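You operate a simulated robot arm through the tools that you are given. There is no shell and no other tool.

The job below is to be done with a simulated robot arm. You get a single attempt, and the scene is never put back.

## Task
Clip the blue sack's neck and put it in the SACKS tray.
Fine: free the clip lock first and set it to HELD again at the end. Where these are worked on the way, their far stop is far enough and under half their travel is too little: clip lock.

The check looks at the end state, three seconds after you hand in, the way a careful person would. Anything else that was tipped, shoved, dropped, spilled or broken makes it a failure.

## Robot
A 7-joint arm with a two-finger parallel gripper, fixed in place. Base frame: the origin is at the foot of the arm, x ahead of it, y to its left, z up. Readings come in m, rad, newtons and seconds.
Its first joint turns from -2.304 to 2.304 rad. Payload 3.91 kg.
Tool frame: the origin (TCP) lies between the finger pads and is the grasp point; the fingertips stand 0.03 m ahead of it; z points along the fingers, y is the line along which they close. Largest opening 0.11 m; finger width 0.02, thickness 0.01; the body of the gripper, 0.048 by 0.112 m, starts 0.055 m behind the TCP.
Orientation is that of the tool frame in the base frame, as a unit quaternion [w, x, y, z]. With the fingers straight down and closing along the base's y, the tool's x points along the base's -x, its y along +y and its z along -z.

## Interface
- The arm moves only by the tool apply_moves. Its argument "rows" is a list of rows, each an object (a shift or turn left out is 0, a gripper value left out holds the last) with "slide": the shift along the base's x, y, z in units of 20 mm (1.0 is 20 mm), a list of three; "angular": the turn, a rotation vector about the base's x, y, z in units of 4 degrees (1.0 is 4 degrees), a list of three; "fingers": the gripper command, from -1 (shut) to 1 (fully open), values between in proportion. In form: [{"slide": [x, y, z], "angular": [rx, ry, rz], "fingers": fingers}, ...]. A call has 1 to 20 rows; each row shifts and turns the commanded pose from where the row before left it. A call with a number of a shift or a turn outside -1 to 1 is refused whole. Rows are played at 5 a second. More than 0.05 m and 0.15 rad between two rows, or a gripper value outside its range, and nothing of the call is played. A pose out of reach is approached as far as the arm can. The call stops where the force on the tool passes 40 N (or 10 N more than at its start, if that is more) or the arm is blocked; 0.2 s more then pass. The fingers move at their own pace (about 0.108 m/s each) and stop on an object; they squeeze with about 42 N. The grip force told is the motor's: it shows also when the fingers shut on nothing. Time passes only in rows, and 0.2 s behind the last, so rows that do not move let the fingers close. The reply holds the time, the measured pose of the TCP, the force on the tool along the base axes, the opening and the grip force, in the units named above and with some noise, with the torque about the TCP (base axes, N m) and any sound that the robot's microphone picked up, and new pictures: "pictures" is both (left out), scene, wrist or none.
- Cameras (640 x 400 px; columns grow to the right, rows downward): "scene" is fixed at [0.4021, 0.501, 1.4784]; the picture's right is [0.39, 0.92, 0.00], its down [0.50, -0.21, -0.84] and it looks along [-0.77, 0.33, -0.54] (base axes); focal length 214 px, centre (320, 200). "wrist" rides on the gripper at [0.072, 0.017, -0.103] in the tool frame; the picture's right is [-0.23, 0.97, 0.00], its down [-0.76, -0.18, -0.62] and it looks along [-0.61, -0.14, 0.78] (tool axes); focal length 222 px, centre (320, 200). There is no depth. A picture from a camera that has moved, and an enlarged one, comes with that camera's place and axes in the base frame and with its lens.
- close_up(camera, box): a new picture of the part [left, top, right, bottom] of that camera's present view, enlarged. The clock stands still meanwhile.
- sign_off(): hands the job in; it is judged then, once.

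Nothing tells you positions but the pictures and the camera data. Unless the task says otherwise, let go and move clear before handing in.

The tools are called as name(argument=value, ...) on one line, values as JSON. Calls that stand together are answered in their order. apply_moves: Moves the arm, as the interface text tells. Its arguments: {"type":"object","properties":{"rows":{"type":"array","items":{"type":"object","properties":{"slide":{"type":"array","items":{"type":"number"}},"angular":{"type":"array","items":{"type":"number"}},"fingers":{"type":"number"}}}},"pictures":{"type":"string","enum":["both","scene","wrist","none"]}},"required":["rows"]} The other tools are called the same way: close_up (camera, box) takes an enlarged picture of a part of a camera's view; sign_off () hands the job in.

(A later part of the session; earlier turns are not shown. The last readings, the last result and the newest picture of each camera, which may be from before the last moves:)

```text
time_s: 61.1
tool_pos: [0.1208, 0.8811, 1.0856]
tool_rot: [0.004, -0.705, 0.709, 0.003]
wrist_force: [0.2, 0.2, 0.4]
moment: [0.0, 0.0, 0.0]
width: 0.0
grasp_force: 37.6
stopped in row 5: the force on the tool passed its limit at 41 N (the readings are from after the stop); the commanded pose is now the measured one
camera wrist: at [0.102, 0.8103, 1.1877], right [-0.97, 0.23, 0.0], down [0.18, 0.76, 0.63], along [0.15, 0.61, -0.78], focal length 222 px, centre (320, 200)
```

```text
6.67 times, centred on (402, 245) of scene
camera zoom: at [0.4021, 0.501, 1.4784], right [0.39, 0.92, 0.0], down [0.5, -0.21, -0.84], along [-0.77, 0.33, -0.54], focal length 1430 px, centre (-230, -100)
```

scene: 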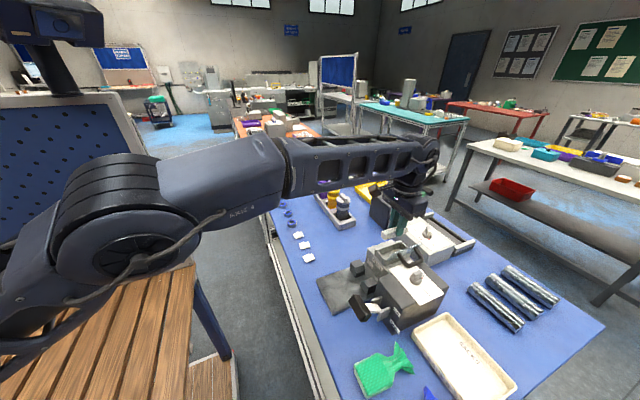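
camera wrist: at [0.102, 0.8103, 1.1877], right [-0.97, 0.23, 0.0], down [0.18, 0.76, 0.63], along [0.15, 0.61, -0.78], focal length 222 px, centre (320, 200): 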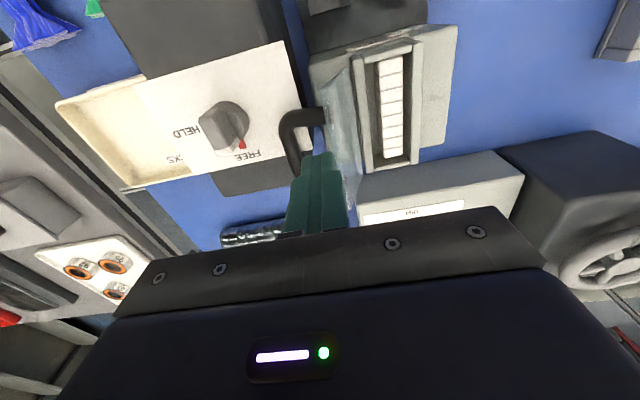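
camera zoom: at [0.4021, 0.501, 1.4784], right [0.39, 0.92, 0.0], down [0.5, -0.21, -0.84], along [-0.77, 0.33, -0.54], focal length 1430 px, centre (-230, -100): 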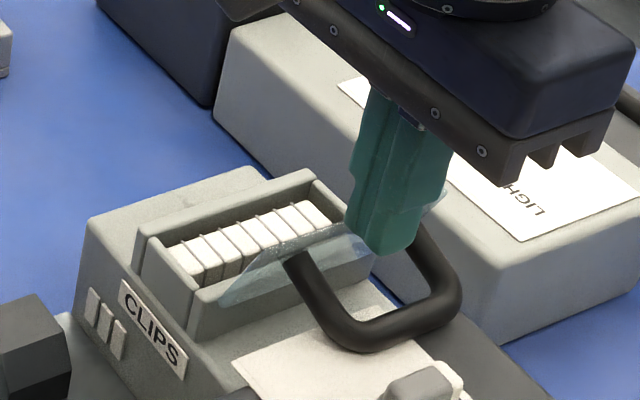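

The rod slipped out at the tips and the lid fell back open, with no harm done. I'll instead straddle the rod loosely and push it in −x with the outer finger.

apply_moves(rows=[{"slide": [0, 0, 0.8]}, {"slide": [0.4, 0, 0.2], "fingers": -0.5}, {"slide": [0.7, 0, 0]}, {"slide": [0, 0, -0.8]}, {"slide": [0, 0, -0.8]}, {}], pictures="wrist")

close_up(camera="scene", box=[365, 215, 440, 275])

close_up(camera="wrist", box=[220, 60, 420, 240])

```text
time_s: 62.5
tool_pos: [0.1414, 0.8817, 1.0725]
tool_rot: [0.004, -0.706, 0.708, 0.003]
wrist_force: [-0.5, 0.2, 0.8]
moment: [-0.02, 0.0, 0.02]
width: 0.0276
grasp_force: 0.0
camera wrist: at [0.1241, 0.8098, 1.1755], right [-0.97, 0.23, 0.0], down [0.18, 0.76, 0.63], along [0.15, 0.61, -0.78], focal length 222 px, centre (320, 200)
```

wrist: 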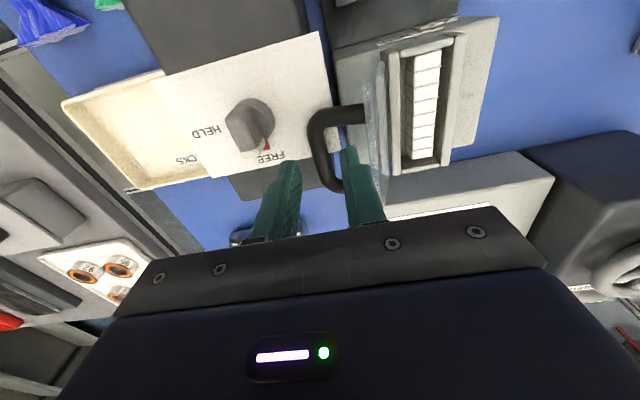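

```text
6.67 times, centred on (402, 245) of scene
camera zoom: at [0.4021, 0.501, 1.4784], right [0.39, 0.92, 0.0], down [0.5, -0.21, -0.84], along [-0.77, 0.33, -0.54], focal length 1430 px, centre (-230, -100)
```

zoom: 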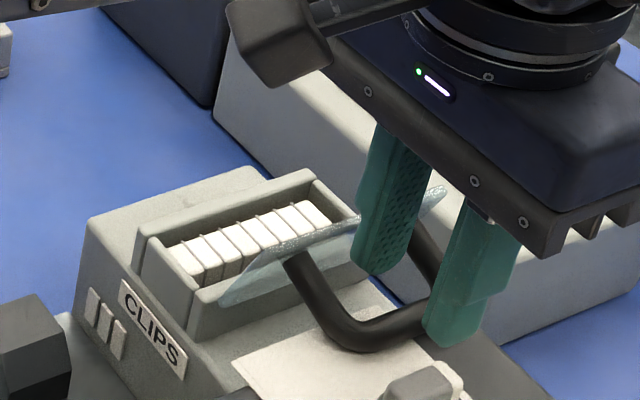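

```text
2.22 times, centred on (320, 150) of wrist
camera zoom: at [0.1241, 0.8098, 1.1755], right [-0.97, 0.23, 0.0], down [0.18, 0.76, 0.63], along [0.15, 0.61, -0.78], focal length 494 px, centre (320, 311)
```

zoom: 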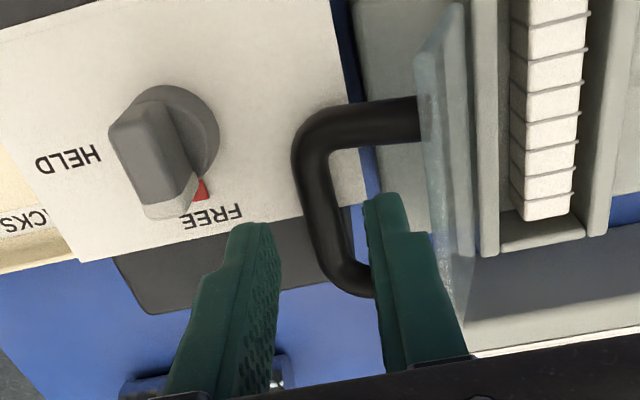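

apply_moves(rows=[{"slide": [0.05, 0, -0.4]}, {"slide": [0, 0, -0.4]}, {"slide": [-0.3, 0, 0]}, {"slide": [-0.3, 0, 0]}, {"slide": [-0.3, 0, 0]}, {"slide": [-0.3, 0, 0]}], pictures="wrist")

close_up(camera="scene", box=[365, 215, 440, 275])

```text
time_s: 64.0
tool_pos: [0.1194, 0.8823, 1.0583]
tool_rot: [0.004, -0.705, 0.709, 0.002]
wrist_force: [1.1, -0.5, -0.5]
moment: [-0.01, 0.01, -0.02]
width: 0.0278
grasp_force: 0.3
camera wrist: at [0.1012, 0.81, 1.1606], right [-0.97, 0.23, 0.0], down [0.18, 0.76, 0.63], along [0.15, 0.61, -0.78], focal length 222 px, centre (320, 200)
```

wrist: 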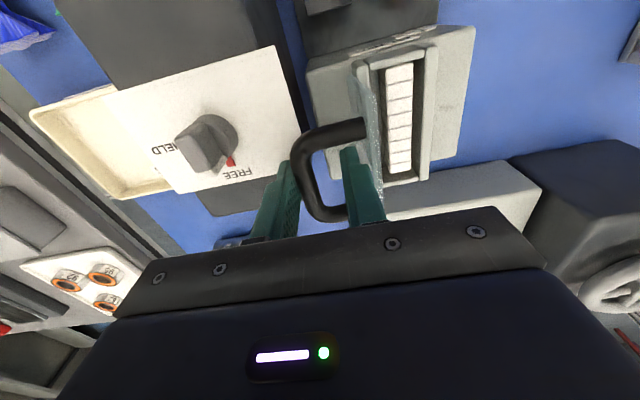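

```text
6.67 times, centred on (402, 245) of scene
camera zoom: at [0.4021, 0.501, 1.4784], right [0.39, 0.92, 0.0], down [0.5, -0.21, -0.84], along [-0.77, 0.33, -0.54], focal length 1430 px, centre (-230, -100)
```

zoom: 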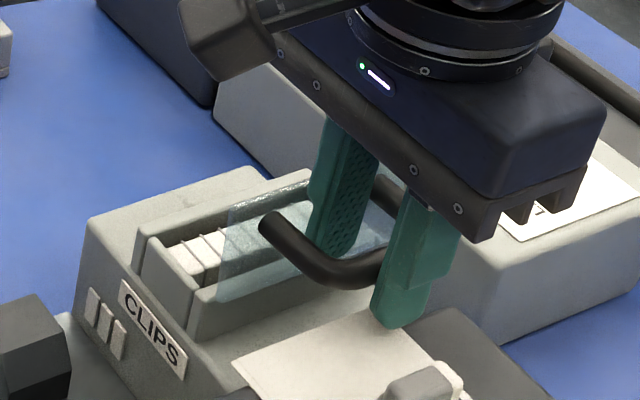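

apply_moves(rows=[{"slide": [-0.3, 0, 0.05]}, {"slide": [-0.3, 0, 0.05]}, {"slide": [-0.3, 0, 0.05]}, {"slide": [-0.3, 0, 0.05]}, {"slide": [-0.3, 0, 0]}, {"slide": [-0.3, 0, 0]}], pictures="wrist")

close_up(camera="scene", box=[365, 215, 440, 275])

```text
time_s: 65.3
tool_pos: [0.0828, 0.8831, 1.0623]
tool_rot: [0.004, -0.705, 0.709, 0.003]
wrist_force: [-0.4, 0.2, -0.3]
moment: [-0.02, -0.02, 0.0]
width: 0.0276
grasp_force: 0.1
camera wrist: at [0.0653, 0.8105, 1.1645], right [-0.97, 0.23, 0.0], down [0.18, 0.76, 0.63], along [0.15, 0.61, -0.78], focal length 222 px, centre (320, 200)
```

wrist: 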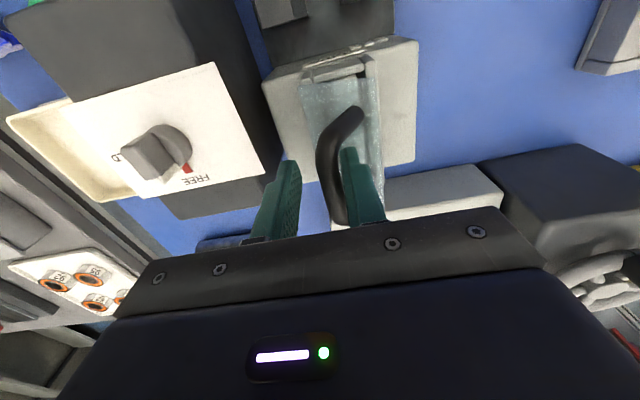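

```text
6.67 times, centred on (402, 245) of scene
camera zoom: at [0.4021, 0.501, 1.4784], right [0.39, 0.92, 0.0], down [0.5, -0.21, -0.84], along [-0.77, 0.33, -0.54], focal length 1430 px, centre (-230, -100)
```

zoom: 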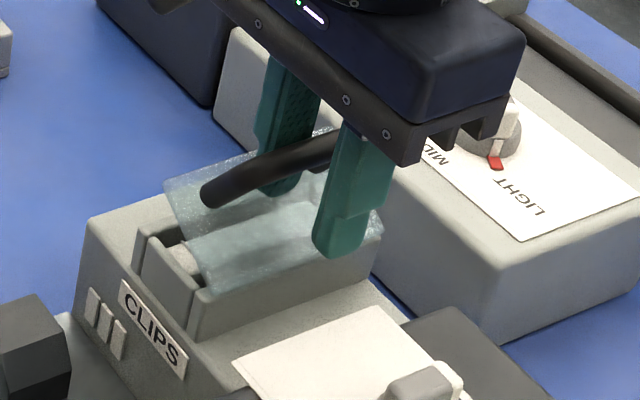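

apply_moves(rows=[{"slide": [-0.3, 0, 0]}, {"slide": [-0.3, 0, 0]}, {"slide": [-0.3, 0, 0]}, {"slide": [-0.3, 0, 0]}, {"slide": [-0.3, 0, 0]}, {"slide": [-0.25, 0, 0]}, {}], pictures="wrist")

close_up(camera="scene", box=[365, 215, 440, 275])

```text
time_s: 67.0
tool_pos: [0.0503, 0.8823, 1.0612]
tool_rot: [0.003, -0.706, 0.708, 0.002]
wrist_force: [0.1, 1.4, 1.0]
moment: [-0.02, 0.0, 0.0]
width: 0.0275
grasp_force: 0.0
camera wrist: at [0.0309, 0.8107, 1.1637], right [-0.97, 0.23, 0.0], down [0.18, 0.75, 0.63], along [0.15, 0.61, -0.78], focal length 222 px, centre (320, 200)
```

wrist: 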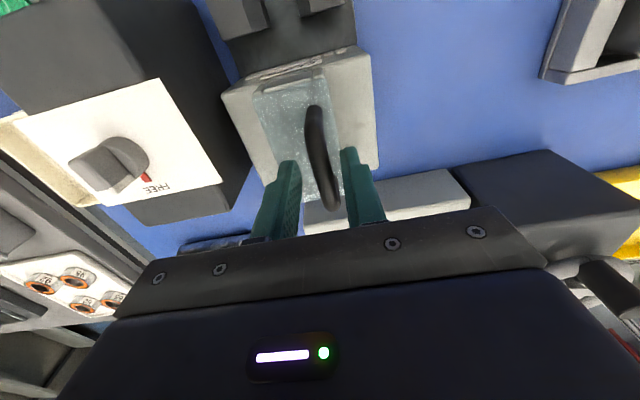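

```text
6.67 times, centred on (402, 245) of scene
camera zoom: at [0.4021, 0.501, 1.4784], right [0.39, 0.92, 0.0], down [0.5, -0.21, -0.84], along [-0.77, 0.33, -0.54], focal length 1430 px, centre (-230, -100)
```

zoom: 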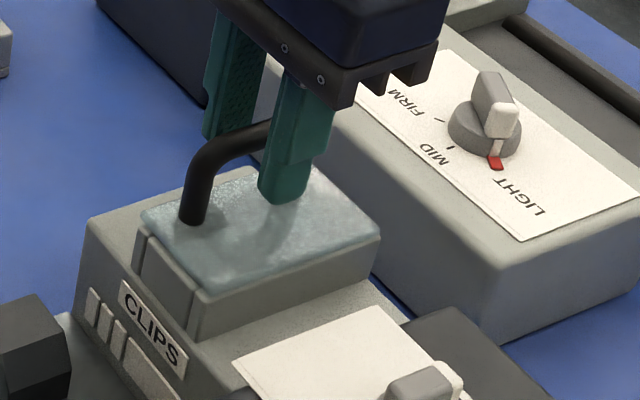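

The lid is closed again with the clips inside. Now to the blue sack: I'll rise and move above it for measurement.

apply_moves(rows=[{"slide": [0, 0, 1]}, {"slide": [0, 0, 1]}, {"slide": [0, 0, 1]}, {"slide": [0.5, 0, 1]}, {"slide": [1, -0.4, 0], "fingers": 1}, {"slide": [1, -0.4, 0]}, {"slide": [1, -0.4, 0]}, {"slide": [1, -0.4, 0]}, {"slide": [1, -0.4, 0]}, {"slide": [1, -0.4, 0]}, {"slide": [1, -0.4, 0]}, {"slide": [1, -0.4, 0]}, {"slide": [1, -0.4, 0]}, {"slide": [1, -0.4, 0]}, {"slide": [1, -0.4, 0]}, {"slide": [1, -0.4, 0]}, {"slide": [1, -0.4, 0]}, {"slide": [1, -0.4, 0]}, {"slide": [1, -0.4, 0]}], pictures="both")

close_up(camera="wrist", box=[230, 0, 430, 160])

```text
time_s: 71.0
tool_pos: [0.3579, 0.7617, 1.1412]
tool_rot: [0.003, -0.705, 0.709, 0.003]
wrist_force: [-0.4, 0.5, -0.7]
moment: [0.03, 0.01, -0.01]
width: 0.1102
grasp_force: 0.0
camera wrist: at [0.3394, 0.6904, 1.2446], right [-0.97, 0.23, 0.0], down [0.18, 0.76, 0.63], along [0.15, 0.61, -0.78], focal length 222 px, centre (320, 200)
```

scene: 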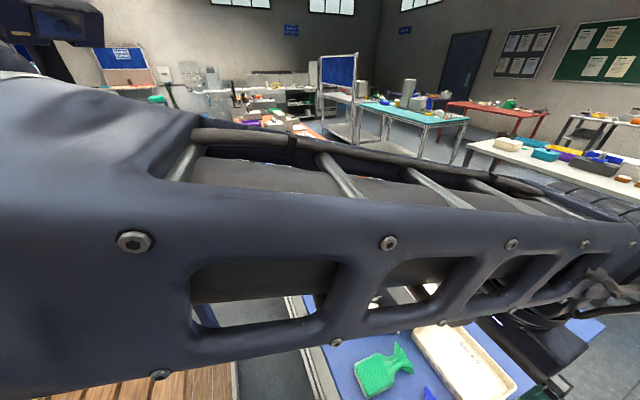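
wrist: 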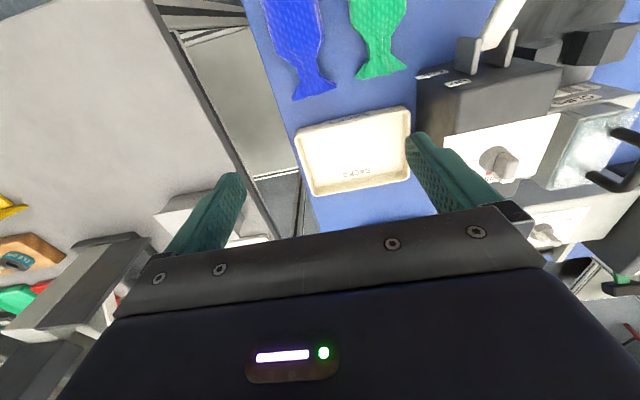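

```text
2.50 times, centred on (330, 80) of wrist
camera zoom: at [0.3394, 0.6904, 1.2446], right [-0.97, 0.23, 0.0], down [0.18, 0.76, 0.63], along [0.15, 0.61, -0.78], focal length 555 px, centre (295, 500)
```

zoom: 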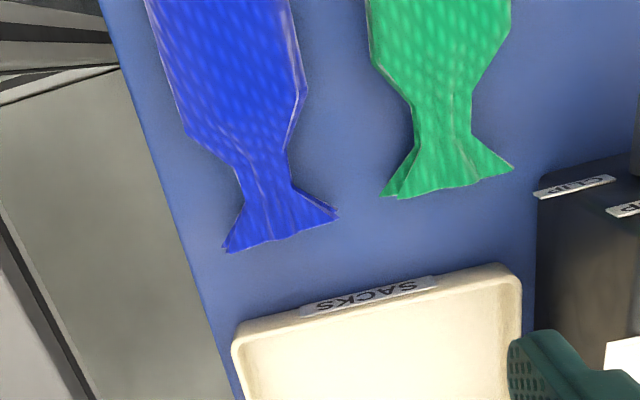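

apply_moves(rows=[{"slide": [0.1, -1, -0.2]}, {"slide": [0.1, -1, -0.2]}, {"slide": [0.1, -1, -0.2]}, {"slide": [0.1, -1, -0.2]}, {}], pictures="both")

close_up(camera="wrist", box=[230, 0, 430, 160])

```text
time_s: 72.2
tool_pos: [0.3668, 0.6836, 1.1254]
tool_rot: [0.004, -0.705, 0.709, 0.002]
wrist_force: [0.5, 0.0, -1.0]
moment: [-0.03, 0.01, -0.03]
width: 0.1099
grasp_force: 0.2
camera wrist: at [0.3483, 0.6101, 1.2281], right [-0.97, 0.23, 0.0], down [0.18, 0.76, 0.63], along [0.15, 0.61, -0.78], focal length 222 px, centre (320, 200)
```

scene: 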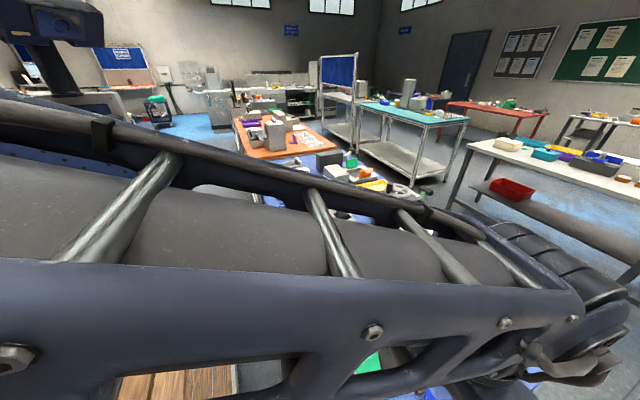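
wrist: 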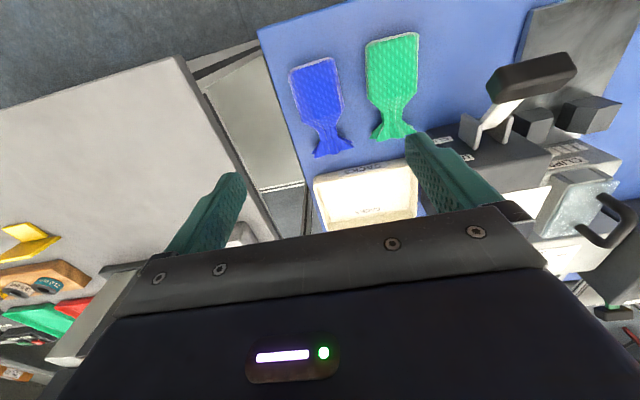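

```text
2.50 times, centred on (330, 80) of wrist
camera zoom: at [0.3483, 0.6101, 1.2281], right [-0.97, 0.23, 0.0], down [0.18, 0.76, 0.63], along [0.15, 0.61, -0.78], focal length 555 px, centre (295, 500)
```

zoom: 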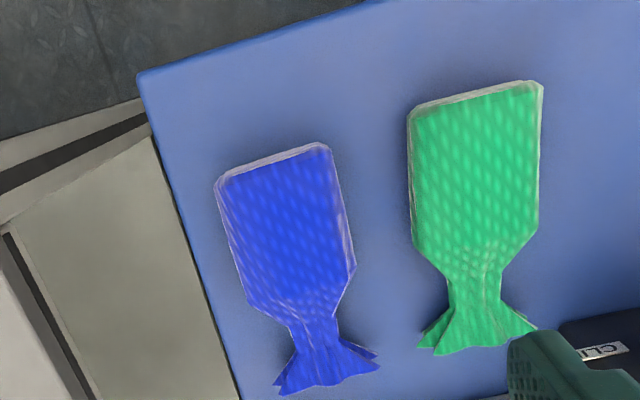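

Blue sack: body x 0.34–0.40, y 0.65–0.715; neck about (0.368, 0.735); tail to y 0.777. Before picking it I'll measure the jaw gap from close above.

apply_moves(rows=[{"slide": [-0.5, 1, 0]}, {"slide": [-1, 1, 0]}, {"slide": [-1, 1, 0]}, {"slide": [-1, 1, 0]}, {"slide": [-1, 1, 0]}, {"slide": [-1, 1, 0]}, {"slide": [-1, 1, 0], "fingers": 0}, {"slide": [-1, 0.3, 0]}, {"slide": [-1, 0, 0]}, {"slide": [-1, 0, 0]}, {"slide": [-1, 0, 0]}, {"slide": [-1, 0, 0]}, {"slide": [-1, 0, 0]}, {"slide": [-1, 0, -0.5]}, {"slide": [-0.9, 0, -0.5]}, {}], pictures="both")

close_up(camera="wrist", box=[220, 0, 420, 125])

close_up(camera="scene", box=[310, 245, 410, 325])

```text
time_s: 75.5
tool_pos: [0.0784, 0.8286, 1.1053]
tool_rot: [0.004, -0.706, 0.709, 0.003]
wrist_force: [0.1, 0.2, 0.0]
moment: [0.0, 0.0, -0.02]
width: 0.0552
grasp_force: 0.1
camera wrist: at [0.0607, 0.7563, 1.2081], right [-0.97, 0.23, 0.0], down [0.18, 0.75, 0.63], along [0.15, 0.61, -0.78], focal length 222 px, centre (320, 200)
```

scene: 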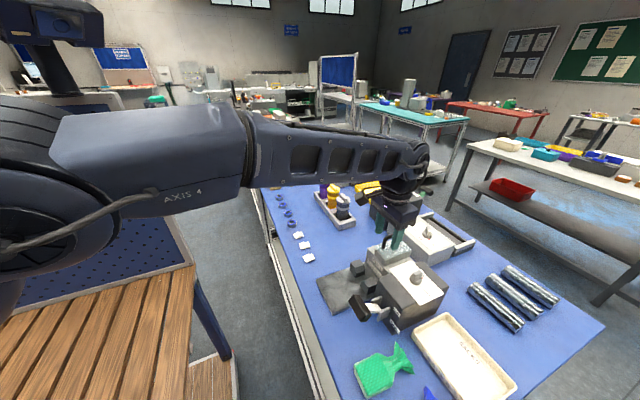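
wrist: 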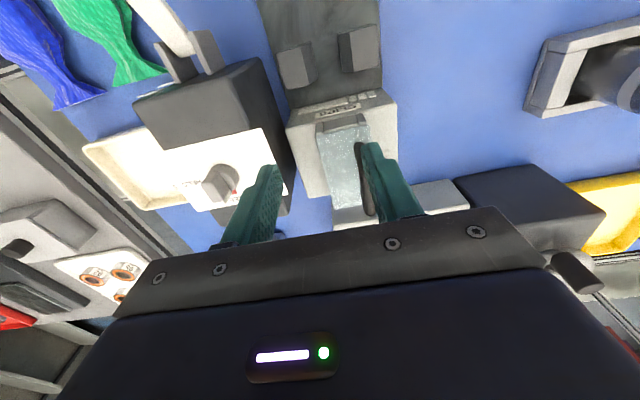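

```text
3.20 times, centred on (320, 62) of wrist
camera zoom: at [0.0607, 0.7563, 1.2081], right [-0.97, 0.23, 0.0], down [0.18, 0.75, 0.63], along [0.15, 0.61, -0.78], focal length 711 px, centre (320, 640)
```

zoom: 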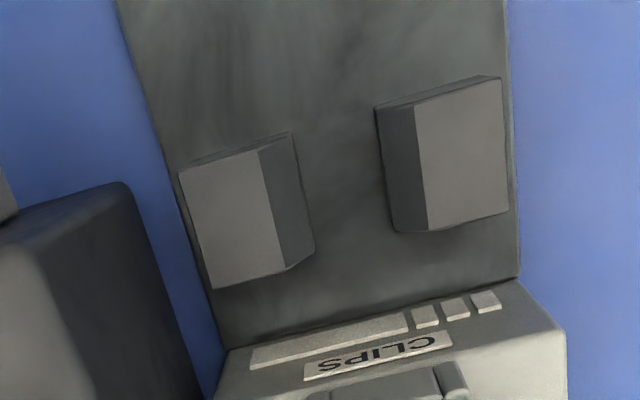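

```text
5.00 times, centred on (360, 285) of scene
camera zoom: at [0.4021, 0.501, 1.4784], right [0.39, 0.92, 0.0], down [0.5, -0.21, -0.84], along [-0.77, 0.33, -0.54], focal length 1072 px, centre (120, -225)
```

zoom: 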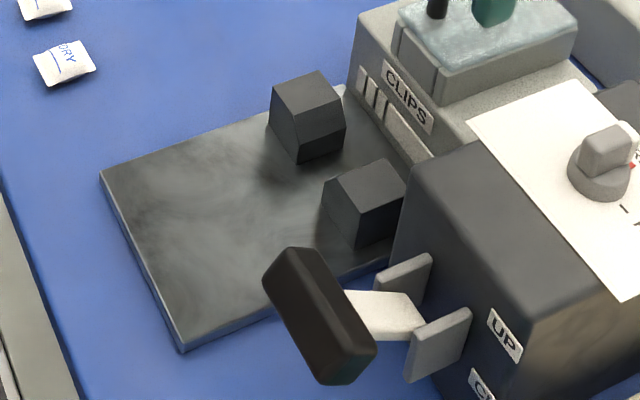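

The jaw gap is about 30 mm at the bottom, funnelling wider at the top, centred at x of about 0.060, y 0.772–0.808. A new bar on the CLIPS gauge suggests the magazine now reads as loaded. I'll go and pick the blue sack by its lower body.

apply_moves(rows=[{"slide": [1, 0, 0.8], "fingers": 0.7}, {"slide": [1, -0.2, 0]}, {"slide": [1, -0.2, 0]}, {"slide": [1, -0.2, 0]}, {"slide": [1, -0.2, 0]}, {"slide": [1, -0.5, 0]}, {"slide": [1, -0.5, 0]}, {"slide": [1, -0.5, 0]}, {"slide": [1, -0.5, 0]}, {"slide": [1, -0.5, 0]}, {"slide": [1, -0.5, 0]}, {"slide": [1, -0.5, 0]}, {"slide": [1, -0.5, 0]}, {"slide": [1, -0.5, 0]}, {"slide": [0.5, -0.6, 0]}, {"slide": [0, -0.6, -0.5]}, {"slide": [0, 0, -1]}, {"slide": [0, 0, -1]}, {"slide": [0, 0, -1]}, {}], pictures="wrist")

close_up(camera="wrist", box=[200, 40, 440, 240])

```text
time_s: 79.8
tool_pos: [0.3688, 0.6966, 1.0507]
tool_rot: [0.003, -0.705, 0.709, 0.002]
wrist_force: [0.5, 0.8, 0.6]
moment: [0.0, -0.01, 0.01]
width: 0.0934
grasp_force: 0.2
camera wrist: at [0.3517, 0.6248, 1.1539], right [-0.97, 0.23, 0.0], down [0.18, 0.75, 0.63], along [0.15, 0.61, -0.78], focal length 222 px, centre (320, 200)
```

wrist: 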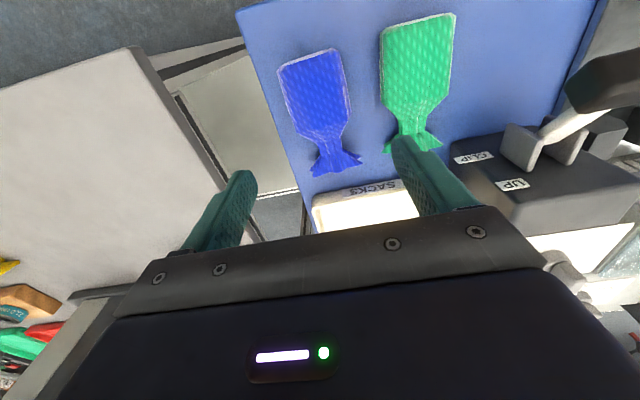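

```text
2.00 times, centred on (320, 140) of wrist
camera zoom: at [0.3517, 0.6248, 1.1539], right [-0.97, 0.23, 0.0], down [0.18, 0.75, 0.63], along [0.15, 0.61, -0.78], focal length 444 px, centre (320, 320)
```

zoom: 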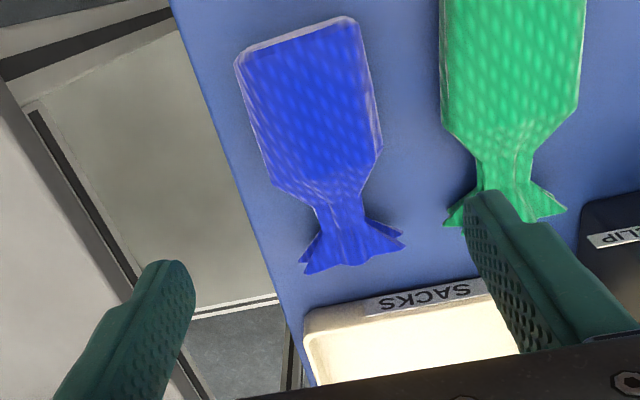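

apply_moves(rows=[{"slide": [0.06, 0, -1], "fingers": 0.45}, {"slide": [0, 0, -1]}, {"slide": [0, 0, -1]}, {"slide": [0, 0, -1]}, {}], pictures="wrist")

close_up(camera="wrist", box=[200, 60, 440, 240])

```text
time_s: 81.0
tool_pos: [0.3689, 0.6965, 0.9723]
tool_rot: [0.004, -0.705, 0.709, 0.003]
wrist_force: [1.1, 0.6, -0.2]
moment: [-0.03, -0.02, 0.0]
width: 0.0801
grasp_force: 0.1
camera wrist: at [0.3521, 0.6249, 1.0746], right [-0.97, 0.23, 0.0], down [0.18, 0.76, 0.63], along [0.15, 0.61, -0.78], focal length 222 px, centre (320, 200)
```

wrist: 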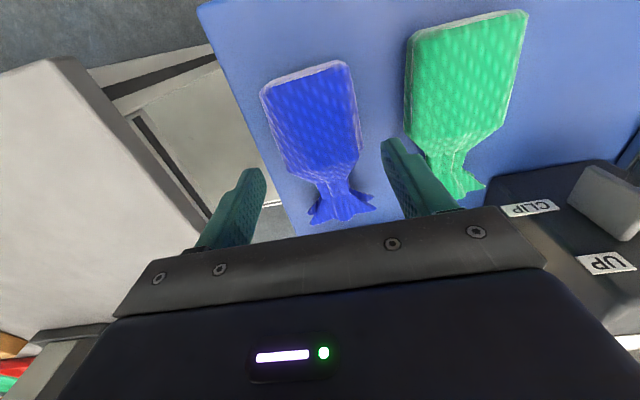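

```text
2.22 times, centred on (320, 150) of wrist
camera zoom: at [0.3521, 0.6249, 1.0746], right [-0.97, 0.23, 0.0], down [0.18, 0.76, 0.63], along [0.15, 0.61, -0.78], focal length 494 px, centre (320, 311)
```

zoom: 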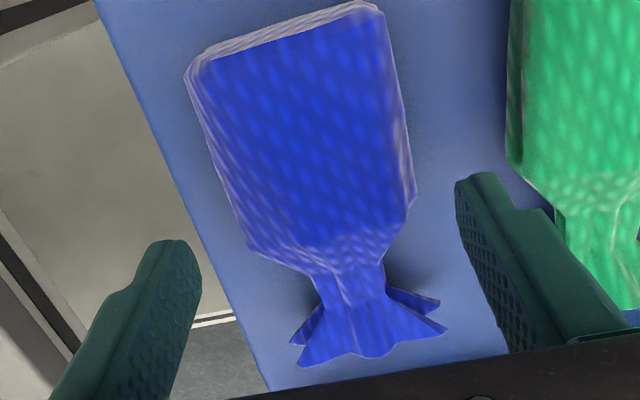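

apply_moves(rows=[{"slide": [0.04, 0, -0.9]}, {"slide": [0, 0, -0.9]}, {}, {"fingers": 0.1}, {"fingers": -0.2}, {"fingers": -1}, {}, {}], pictures="wrist")

close_up(camera="wrist", box=[200, 60, 440, 240])

```text
time_s: 82.8
tool_pos: [0.3699, 0.6963, 0.936]
tool_rot: [0.003, -0.706, 0.709, 0.003]
wrist_force: [-0.4, 0.1, 0.1]
moment: [0.05, -0.02, 0.0]
width: 0.0533
grasp_force: 41.4
camera wrist: at [0.3528, 0.6245, 1.0388], right [-0.97, 0.23, 0.0], down [0.18, 0.76, 0.63], along [0.15, 0.61, -0.78], focal length 222 px, centre (320, 200)
```

wrist: 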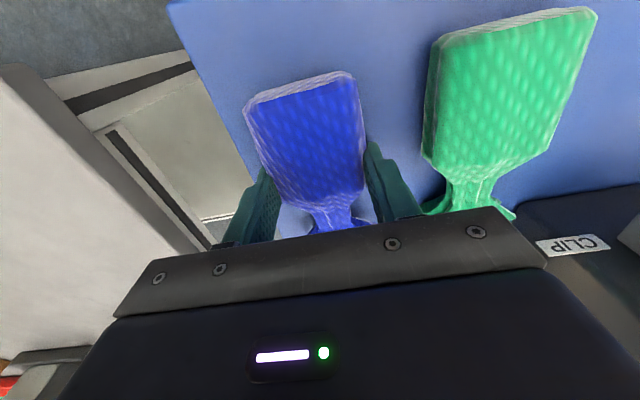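

```text
2.22 times, centred on (320, 150) of wrist
camera zoom: at [0.3528, 0.6245, 1.0388], right [-0.97, 0.23, 0.0], down [0.18, 0.76, 0.63], along [0.15, 0.61, -0.78], focal length 494 px, centre (320, 311)
```

zoom: 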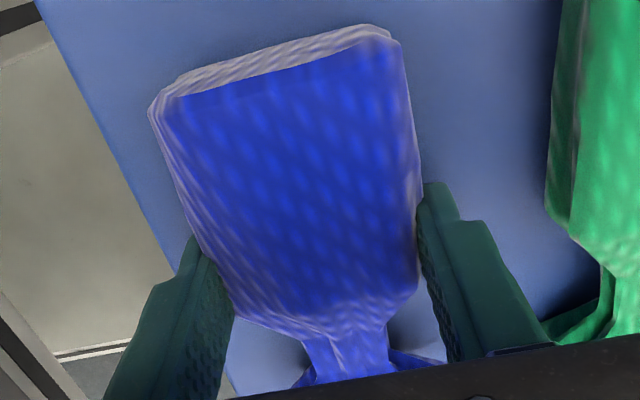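

Firm grip on the blue sack. Lifting straight up clear of the green one.

apply_moves(rows=[{"slide": [0, 0, 0.5]}, {"slide": [0, 0, 1]}, {"slide": [0, 0, 1]}, {"slide": [0, 0, 1]}, {"slide": [0, 0, 1]}, {"slide": [0, 0, 1]}, {"slide": [0, 0, 1]}, {"slide": [0, 0, 1]}, {"slide": [0, 0, 1]}, {"slide": [0, 0, 1]}, {"slide": [0, 0, 0.3]}, {}], pictures="both")

close_up(camera="wrist", box=[200, 60, 440, 240])

```text
time_s: 85.3
tool_pos: [0.3703, 0.6986, 1.1307]
tool_rot: [0.003, -0.706, 0.709, 0.003]
wrist_force: [1.0, -0.7, -0.9]
moment: [0.05, 0.01, -0.01]
width: 0.0537
grasp_force: 42.1
camera wrist: at [0.3525, 0.6265, 1.2347], right [-0.97, 0.23, 0.0], down [0.18, 0.76, 0.63], along [0.15, 0.61, -0.78], focal length 222 px, centre (320, 200)
```

scene: 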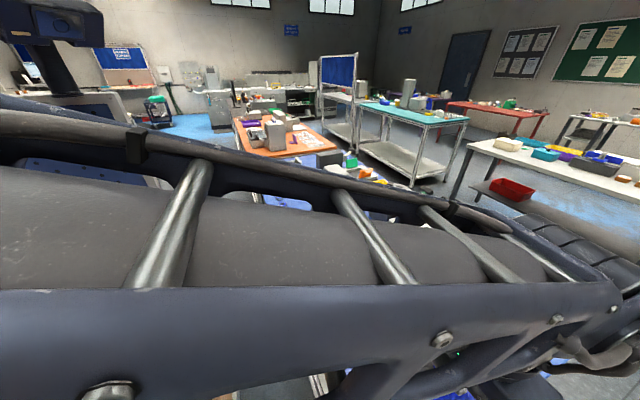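
wrist: 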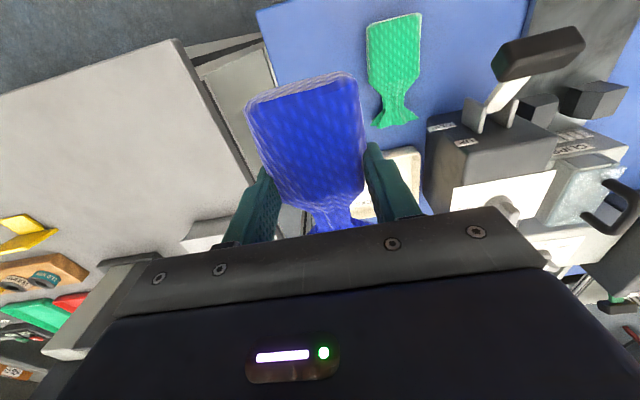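

```text
2.22 times, centred on (320, 150) of wrist
camera zoom: at [0.3525, 0.6265, 1.2347], right [-0.97, 0.23, 0.0], down [0.18, 0.76, 0.63], along [0.15, 0.61, -0.78], focal length 494 px, centre (320, 311)
```

zoom: 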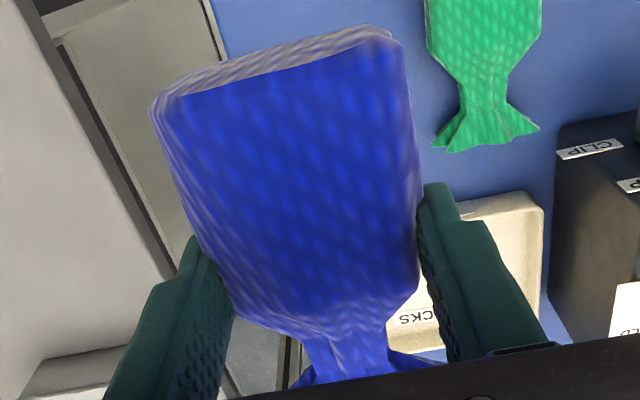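

apply_moves(rows=[{"slide": [-1, 0.16, 0]}, {"slide": [-1, 0.16, 0]}, {"slide": [-1, 0.16, 0]}, {"slide": [-1, 0.16, 0]}, {"slide": [-1, 0.16, 0]}, {"slide": [-1, 0.16, 0]}, {"slide": [-1, 0.16, 0]}, {"slide": [-1, 0.16, 0]}, {"slide": [-1, 0.16, 0]}, {"slide": [-1, 0.16, 0]}, {"slide": [-1, 0.16, 0]}, {"slide": [-1, 0.16, 0]}, {"slide": [-1, 0.16, 0]}, {"slide": [-1, 0.16, 0]}, {"slide": [-1, 0.16, 0]}, {"slide": [-0.33, 0.1, 0]}, {}], pictures="both")

close_up(camera="wrist", box=[200, 60, 440, 240])

close_up(camera="scene", box=[310, 205, 430, 305])

```text
time_s: 89.0
tool_pos: [0.0638, 0.7471, 1.131]
tool_rot: [0.004, -0.705, 0.709, 0.003]
wrist_force: [0.4, 0.1, -2.2]
moment: [0.04, 0.01, -0.01]
width: 0.0539
grasp_force: 42.2
camera wrist: at [0.0463, 0.6755, 1.2344], right [-0.97, 0.23, 0.0], down [0.18, 0.76, 0.63], along [0.15, 0.61, -0.78], focal length 222 px, centre (320, 200)
```

scene: 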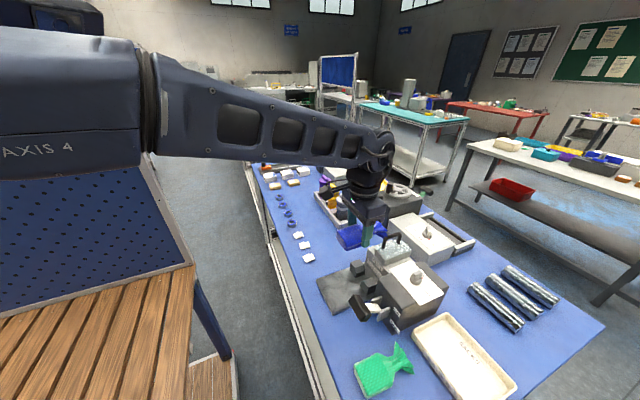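
wrist: 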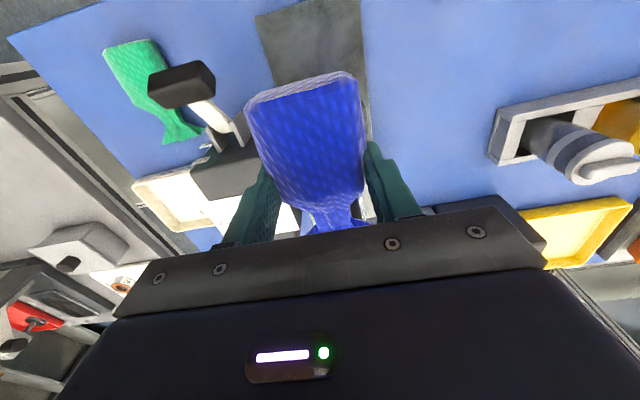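

```text
2.22 times, centred on (320, 150) of wrist
camera zoom: at [0.0463, 0.6755, 1.2344], right [-0.97, 0.23, 0.0], down [0.18, 0.76, 0.63], along [0.15, 0.61, -0.78], focal length 494 px, centre (320, 311)
```

zoom: 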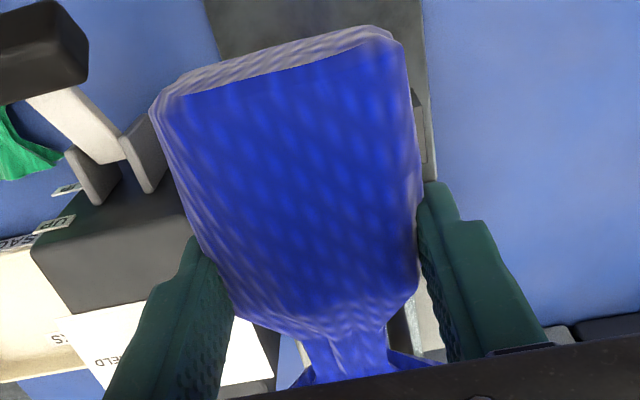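

```text
4.00 times, centred on (370, 255) of scene
camera zoom: at [0.4021, 0.501, 1.4784], right [0.39, 0.92, 0.0], down [0.5, -0.21, -0.84], along [-0.77, 0.33, -0.54], focal length 858 px, centre (120, -20)
```

zoom: 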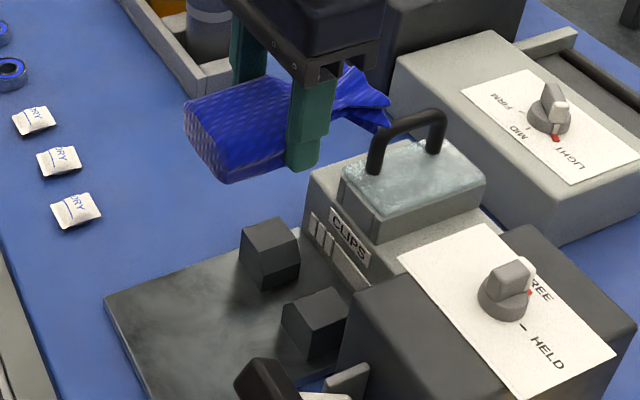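

apply_moves(rows=[{"slide": [-0.065, 0.08, -1]}, {"slide": [0, 0, -1]}, {"slide": [0, 0, -1]}, {"slide": [0, 0, -1]}, {"slide": [0, 0, -1]}, {"slide": [0, 0, -1]}, {}], pictures="wrist")

close_up(camera="scene", box=[320, 225, 420, 305])

close_up(camera="wrist", box=[220, 80, 420, 240])

```text
time_s: 90.5
tool_pos: [0.0606, 0.7505, 1.0118]
tool_rot: [0.004, -0.705, 0.709, 0.002]
wrist_force: [-0.3, 0.8, -1.4]
moment: [0.02, -0.01, 0.02]
width: 0.0539
grasp_force: 42.3
camera wrist: at [0.0447, 0.6776, 1.1146], right [-0.97, 0.23, 0.0], down [0.18, 0.75, 0.63], along [0.15, 0.61, -0.78], focal length 222 px, centre (320, 200)
```

wrist: 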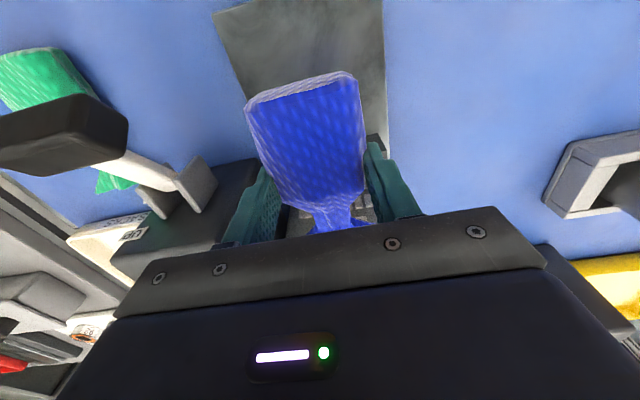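

```text
5.00 times, centred on (370, 265) of scene
camera zoom: at [0.4021, 0.501, 1.4784], right [0.39, 0.92, 0.0], down [0.5, -0.21, -0.84], along [-0.77, 0.33, -0.54], focal length 1072 px, centre (70, -125)
```

zoom: 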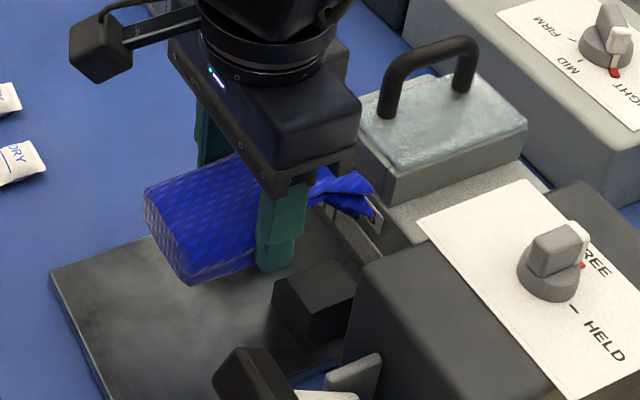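

```text
2.50 times, centred on (320, 160) of wrist
camera zoom: at [0.0447, 0.6776, 1.1146], right [-0.97, 0.23, 0.0], down [0.18, 0.75, 0.63], along [0.15, 0.61, -0.78], focal length 555 px, centre (320, 300)
```

zoom: 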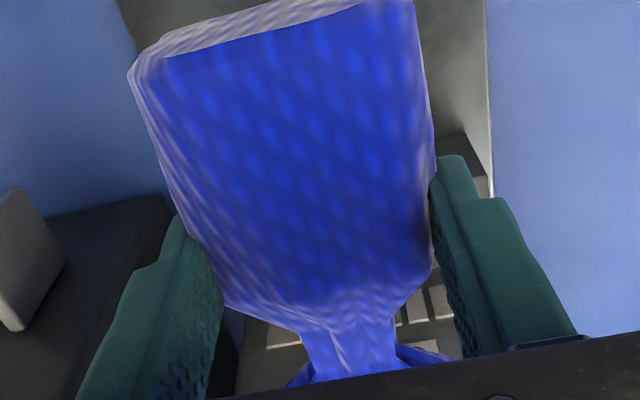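

apply_moves(rows=[{"slide": [0, 0, -0.5]}, {"slide": [0, 0, -0.5]}, {"slide": [0, 0, -0.5]}, {}], pictures="wrist")

close_up(camera="scene", box=[335, 235, 405, 295])

close_up(camera="wrist", box=[220, 80, 420, 240])

```text
time_s: 91.5
tool_pos: [0.063, 0.749, 0.9802]
tool_rot: [0.004, -0.705, 0.709, 0.002]
wrist_force: [-0.8, 0.1, -1.5]
moment: [0.02, 0.02, 0.0]
width: 0.0531
grasp_force: 42.0
camera wrist: at [0.0449, 0.6772, 1.0841], right [-0.97, 0.23, 0.0], down [0.18, 0.76, 0.63], along [0.15, 0.61, -0.78], focal length 222 px, centre (320, 200)
```

wrist: 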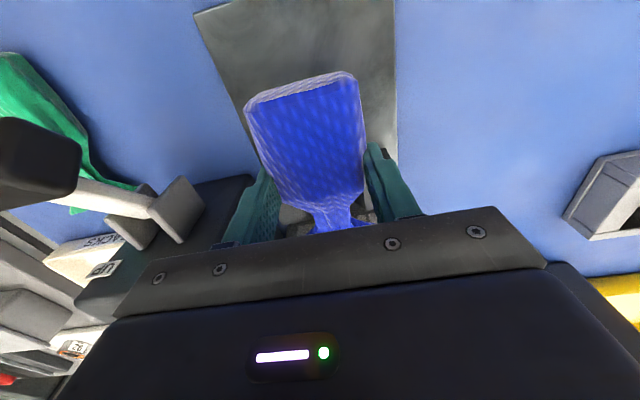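

```text
6.67 times, centred on (370, 265) of scene
camera zoom: at [0.4021, 0.501, 1.4784], right [0.39, 0.92, 0.0], down [0.5, -0.21, -0.84], along [-0.77, 0.33, -0.54], focal length 1430 px, centre (-13, -233)
```

zoom: 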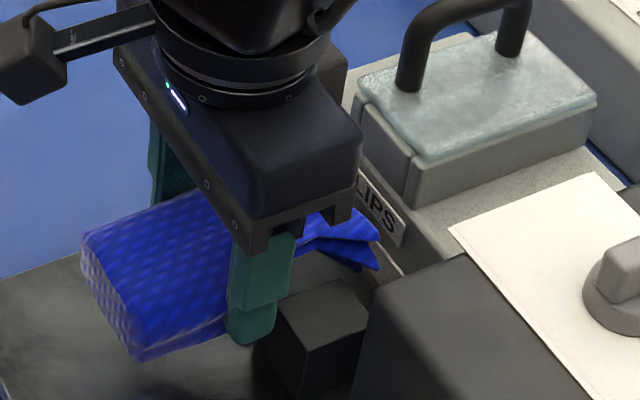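

```text
2.50 times, centred on (320, 160) of wrist
camera zoom: at [0.0449, 0.6772, 1.0841], right [-0.97, 0.23, 0.0], down [0.18, 0.76, 0.63], along [0.15, 0.61, -0.78], focal length 555 px, centre (320, 300)
```

zoom: 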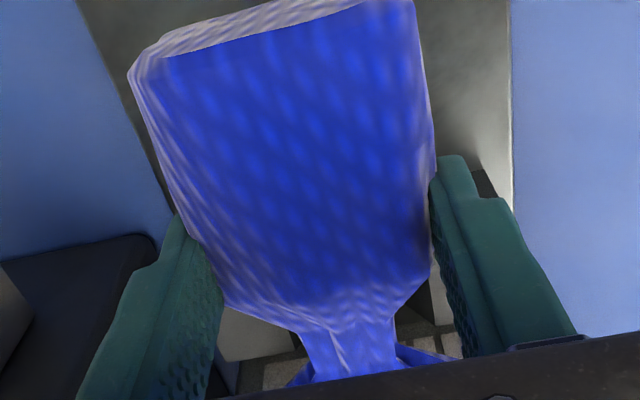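

apply_moves(rows=[{"slide": [-0.17, -0.27, 0]}, {"slide": [0, 0, -0.4]}, {"slide": [0, 0, -0.4]}, {}], pictures="none")

close_up(camera="scene", box=[335, 235, 405, 295])

close_up(camera="wrist", box=[250, 140, 390, 240])

```text
time_s: 92.5
tool_pos: [0.0604, 0.744, 0.9655]
tool_rot: [0.004, -0.705, 0.709, 0.004]
wrist_force: [0.6, 0.3, -1.2]
moment: [0.06, 0.04, 0.02]
width: 0.0536
grasp_force: 41.5
```

```text
6.67 times, centred on (370, 265) of scene
camera zoom: at [0.4021, 0.501, 1.4784], right [0.39, 0.92, 0.0], down [0.5, -0.21, -0.84], along [-0.77, 0.33, -0.54], focal length 1430 px, centre (-13, -233)
```

zoom: 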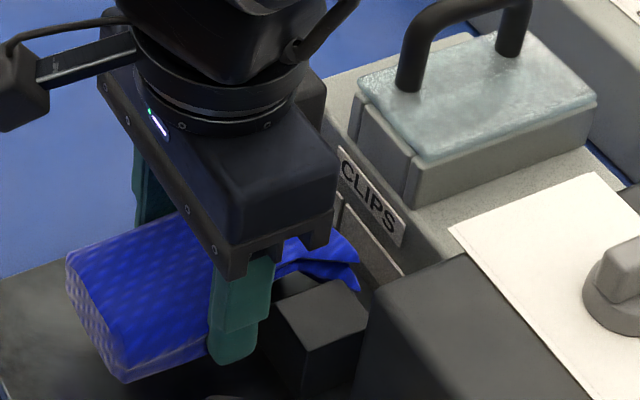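

```text
4.00 times, centred on (320, 190) of wrist
camera zoom: at [0.0415, 0.672, 1.0685], right [-0.97, 0.23, 0.0], down [0.18, 0.75, 0.63], along [0.15, 0.61, -0.78], focal length 888 px, centre (320, 240)
```

zoom: 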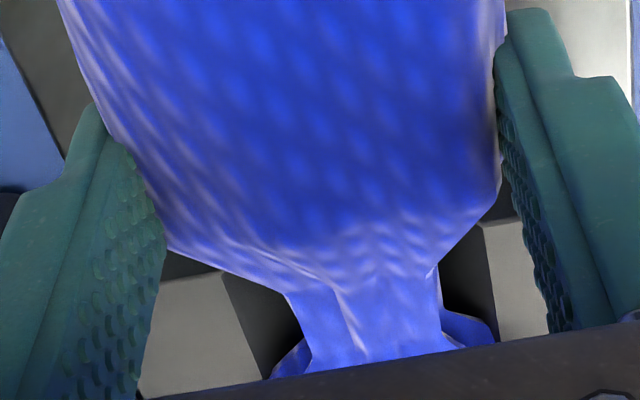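

The neck is centred between the jaws. Lowering the rest of the way slowly.

apply_moves(rows=[{"slide": [0, 0, -0.25]}, {"slide": [0, 0, -0.25]}, {"slide": [0, 0, -0.25]}, {}], pictures="none")

close_up(camera="scene", box=[335, 235, 405, 295])

close_up(camera="wrist", box=[250, 140, 390, 240])

```text
time_s: 93.5
tool_pos: [0.0598, 0.7443, 0.9502]
tool_rot: [0.004, -0.705, 0.709, 0.003]
wrist_force: [-0.4, -0.2, -1.9]
moment: [0.01, -0.02, -0.03]
width: 0.0535
grasp_force: 41.8
```

```text
6.67 times, centred on (370, 265) of scene
camera zoom: at [0.4021, 0.501, 1.4784], right [0.39, 0.92, 0.0], down [0.5, -0.21, -0.84], along [-0.77, 0.33, -0.54], focal length 1430 px, centre (-13, -233)
```

zoom: 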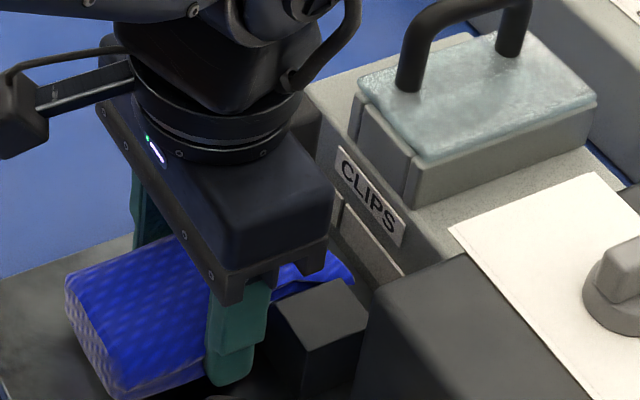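

```text
4.00 times, centred on (320, 190) of wrist
camera zoom: at [0.0411, 0.6723, 1.0529], right [-0.97, 0.23, 0.0], down [0.18, 0.76, 0.63], along [0.15, 0.61, -0.78], focal length 888 px, centre (320, 240)
```

zoom: 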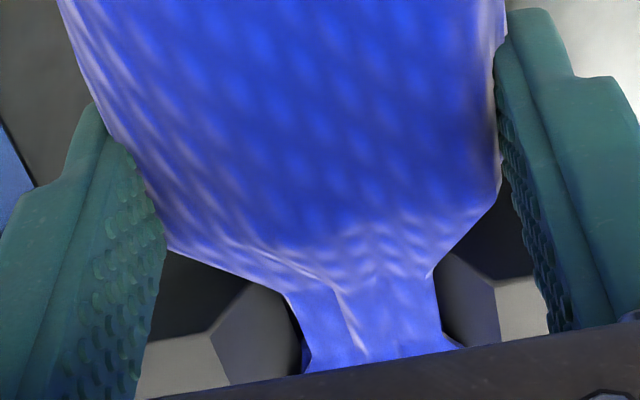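

apply_moves(rows=[{"slide": [0, 0, -0.1]}, {"slide": [0, 0, -0.1]}, {"slide": [0, 0, -0.1]}, {}], pictures="none")

```text
time_s: 94.5
tool_pos: [0.0591, 0.7442, 0.9476]
tool_rot: [0.005, -0.705, 0.709, 0.003]
wrist_force: [4.9, -1.4, 26.2]
moment: [-1.34, 0.22, 0.2]
width: 0.0536
grasp_force: 41.6
```

The sack has touched down on the pad. Releasing.

apply_moves(rows=[{"slide": [0, 0, 0.08]}, {"fingers": 0.35}, {}, {}], pictures="none")

apply_moves(rows=[{"slide": [0, 0, 0.5]}, {"slide": [0, 0, 1]}, {"slide": [0, 0, 1]}, {"slide": [0, 0, 1]}, {"slide": [0, 0, 1]}, {"slide": [0, 0, 1]}, {}], pictures="both")

close_up(camera="wrist", box=[220, 60, 420, 220])

close_up(camera="scene", box=[325, 245, 405, 305])

```text
time_s: 95.5
tool_pos: [0.0587, 0.7434, 0.9455]
tool_rot: [0.004, -0.705, 0.709, 0.003]
wrist_force: [-0.6, 0.1, 0.6]
moment: [-0.02, 0.0, -0.02]
width: 0.0738
grasp_force: 0.0
```

```text
time_s: 97.2
tool_pos: [0.0589, 0.7451, 1.0573]
tool_rot: [0.004, -0.706, 0.709, 0.002]
wrist_force: [-0.1, -0.3, -0.2]
moment: [-0.01, 0.01, 0.02]
width: 0.0745
grasp_force: 0.2
camera wrist: at [0.0413, 0.6726, 1.1596], right [-0.97, 0.23, 0.0], down [0.18, 0.76, 0.63], along [0.15, 0.61, -0.78], focal length 222 px, centre (320, 200)
```

scene: 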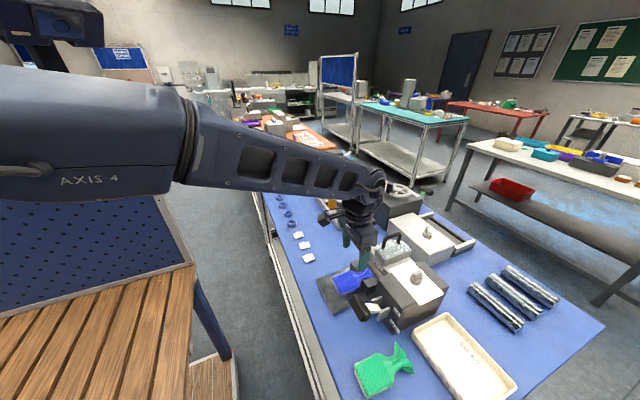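
wrist: 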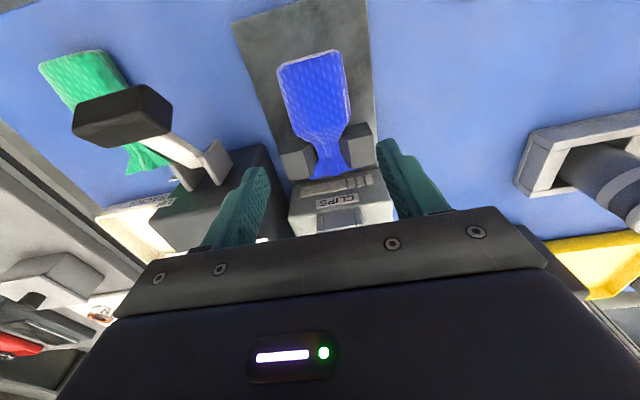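

```text
2.50 times, centred on (320, 140) of wrist
camera zoom: at [0.0413, 0.6726, 1.1596], right [-0.97, 0.23, 0.0], down [0.18, 0.76, 0.63], along [0.15, 0.61, -0.78], focal length 555 px, centre (320, 350)
```

zoom: 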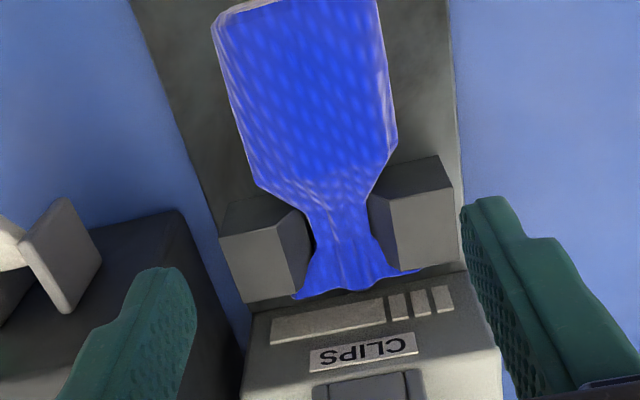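

```text
6.67 times, centred on (365, 275) of scene
camera zoom: at [0.4021, 0.501, 1.4784], right [0.39, 0.92, 0.0], down [0.5, -0.21, -0.84], along [-0.77, 0.33, -0.54], focal length 1430 px, centre (20, -300)
```

zoom: 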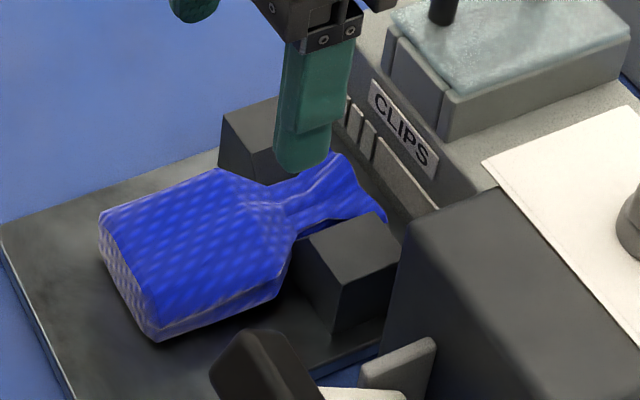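

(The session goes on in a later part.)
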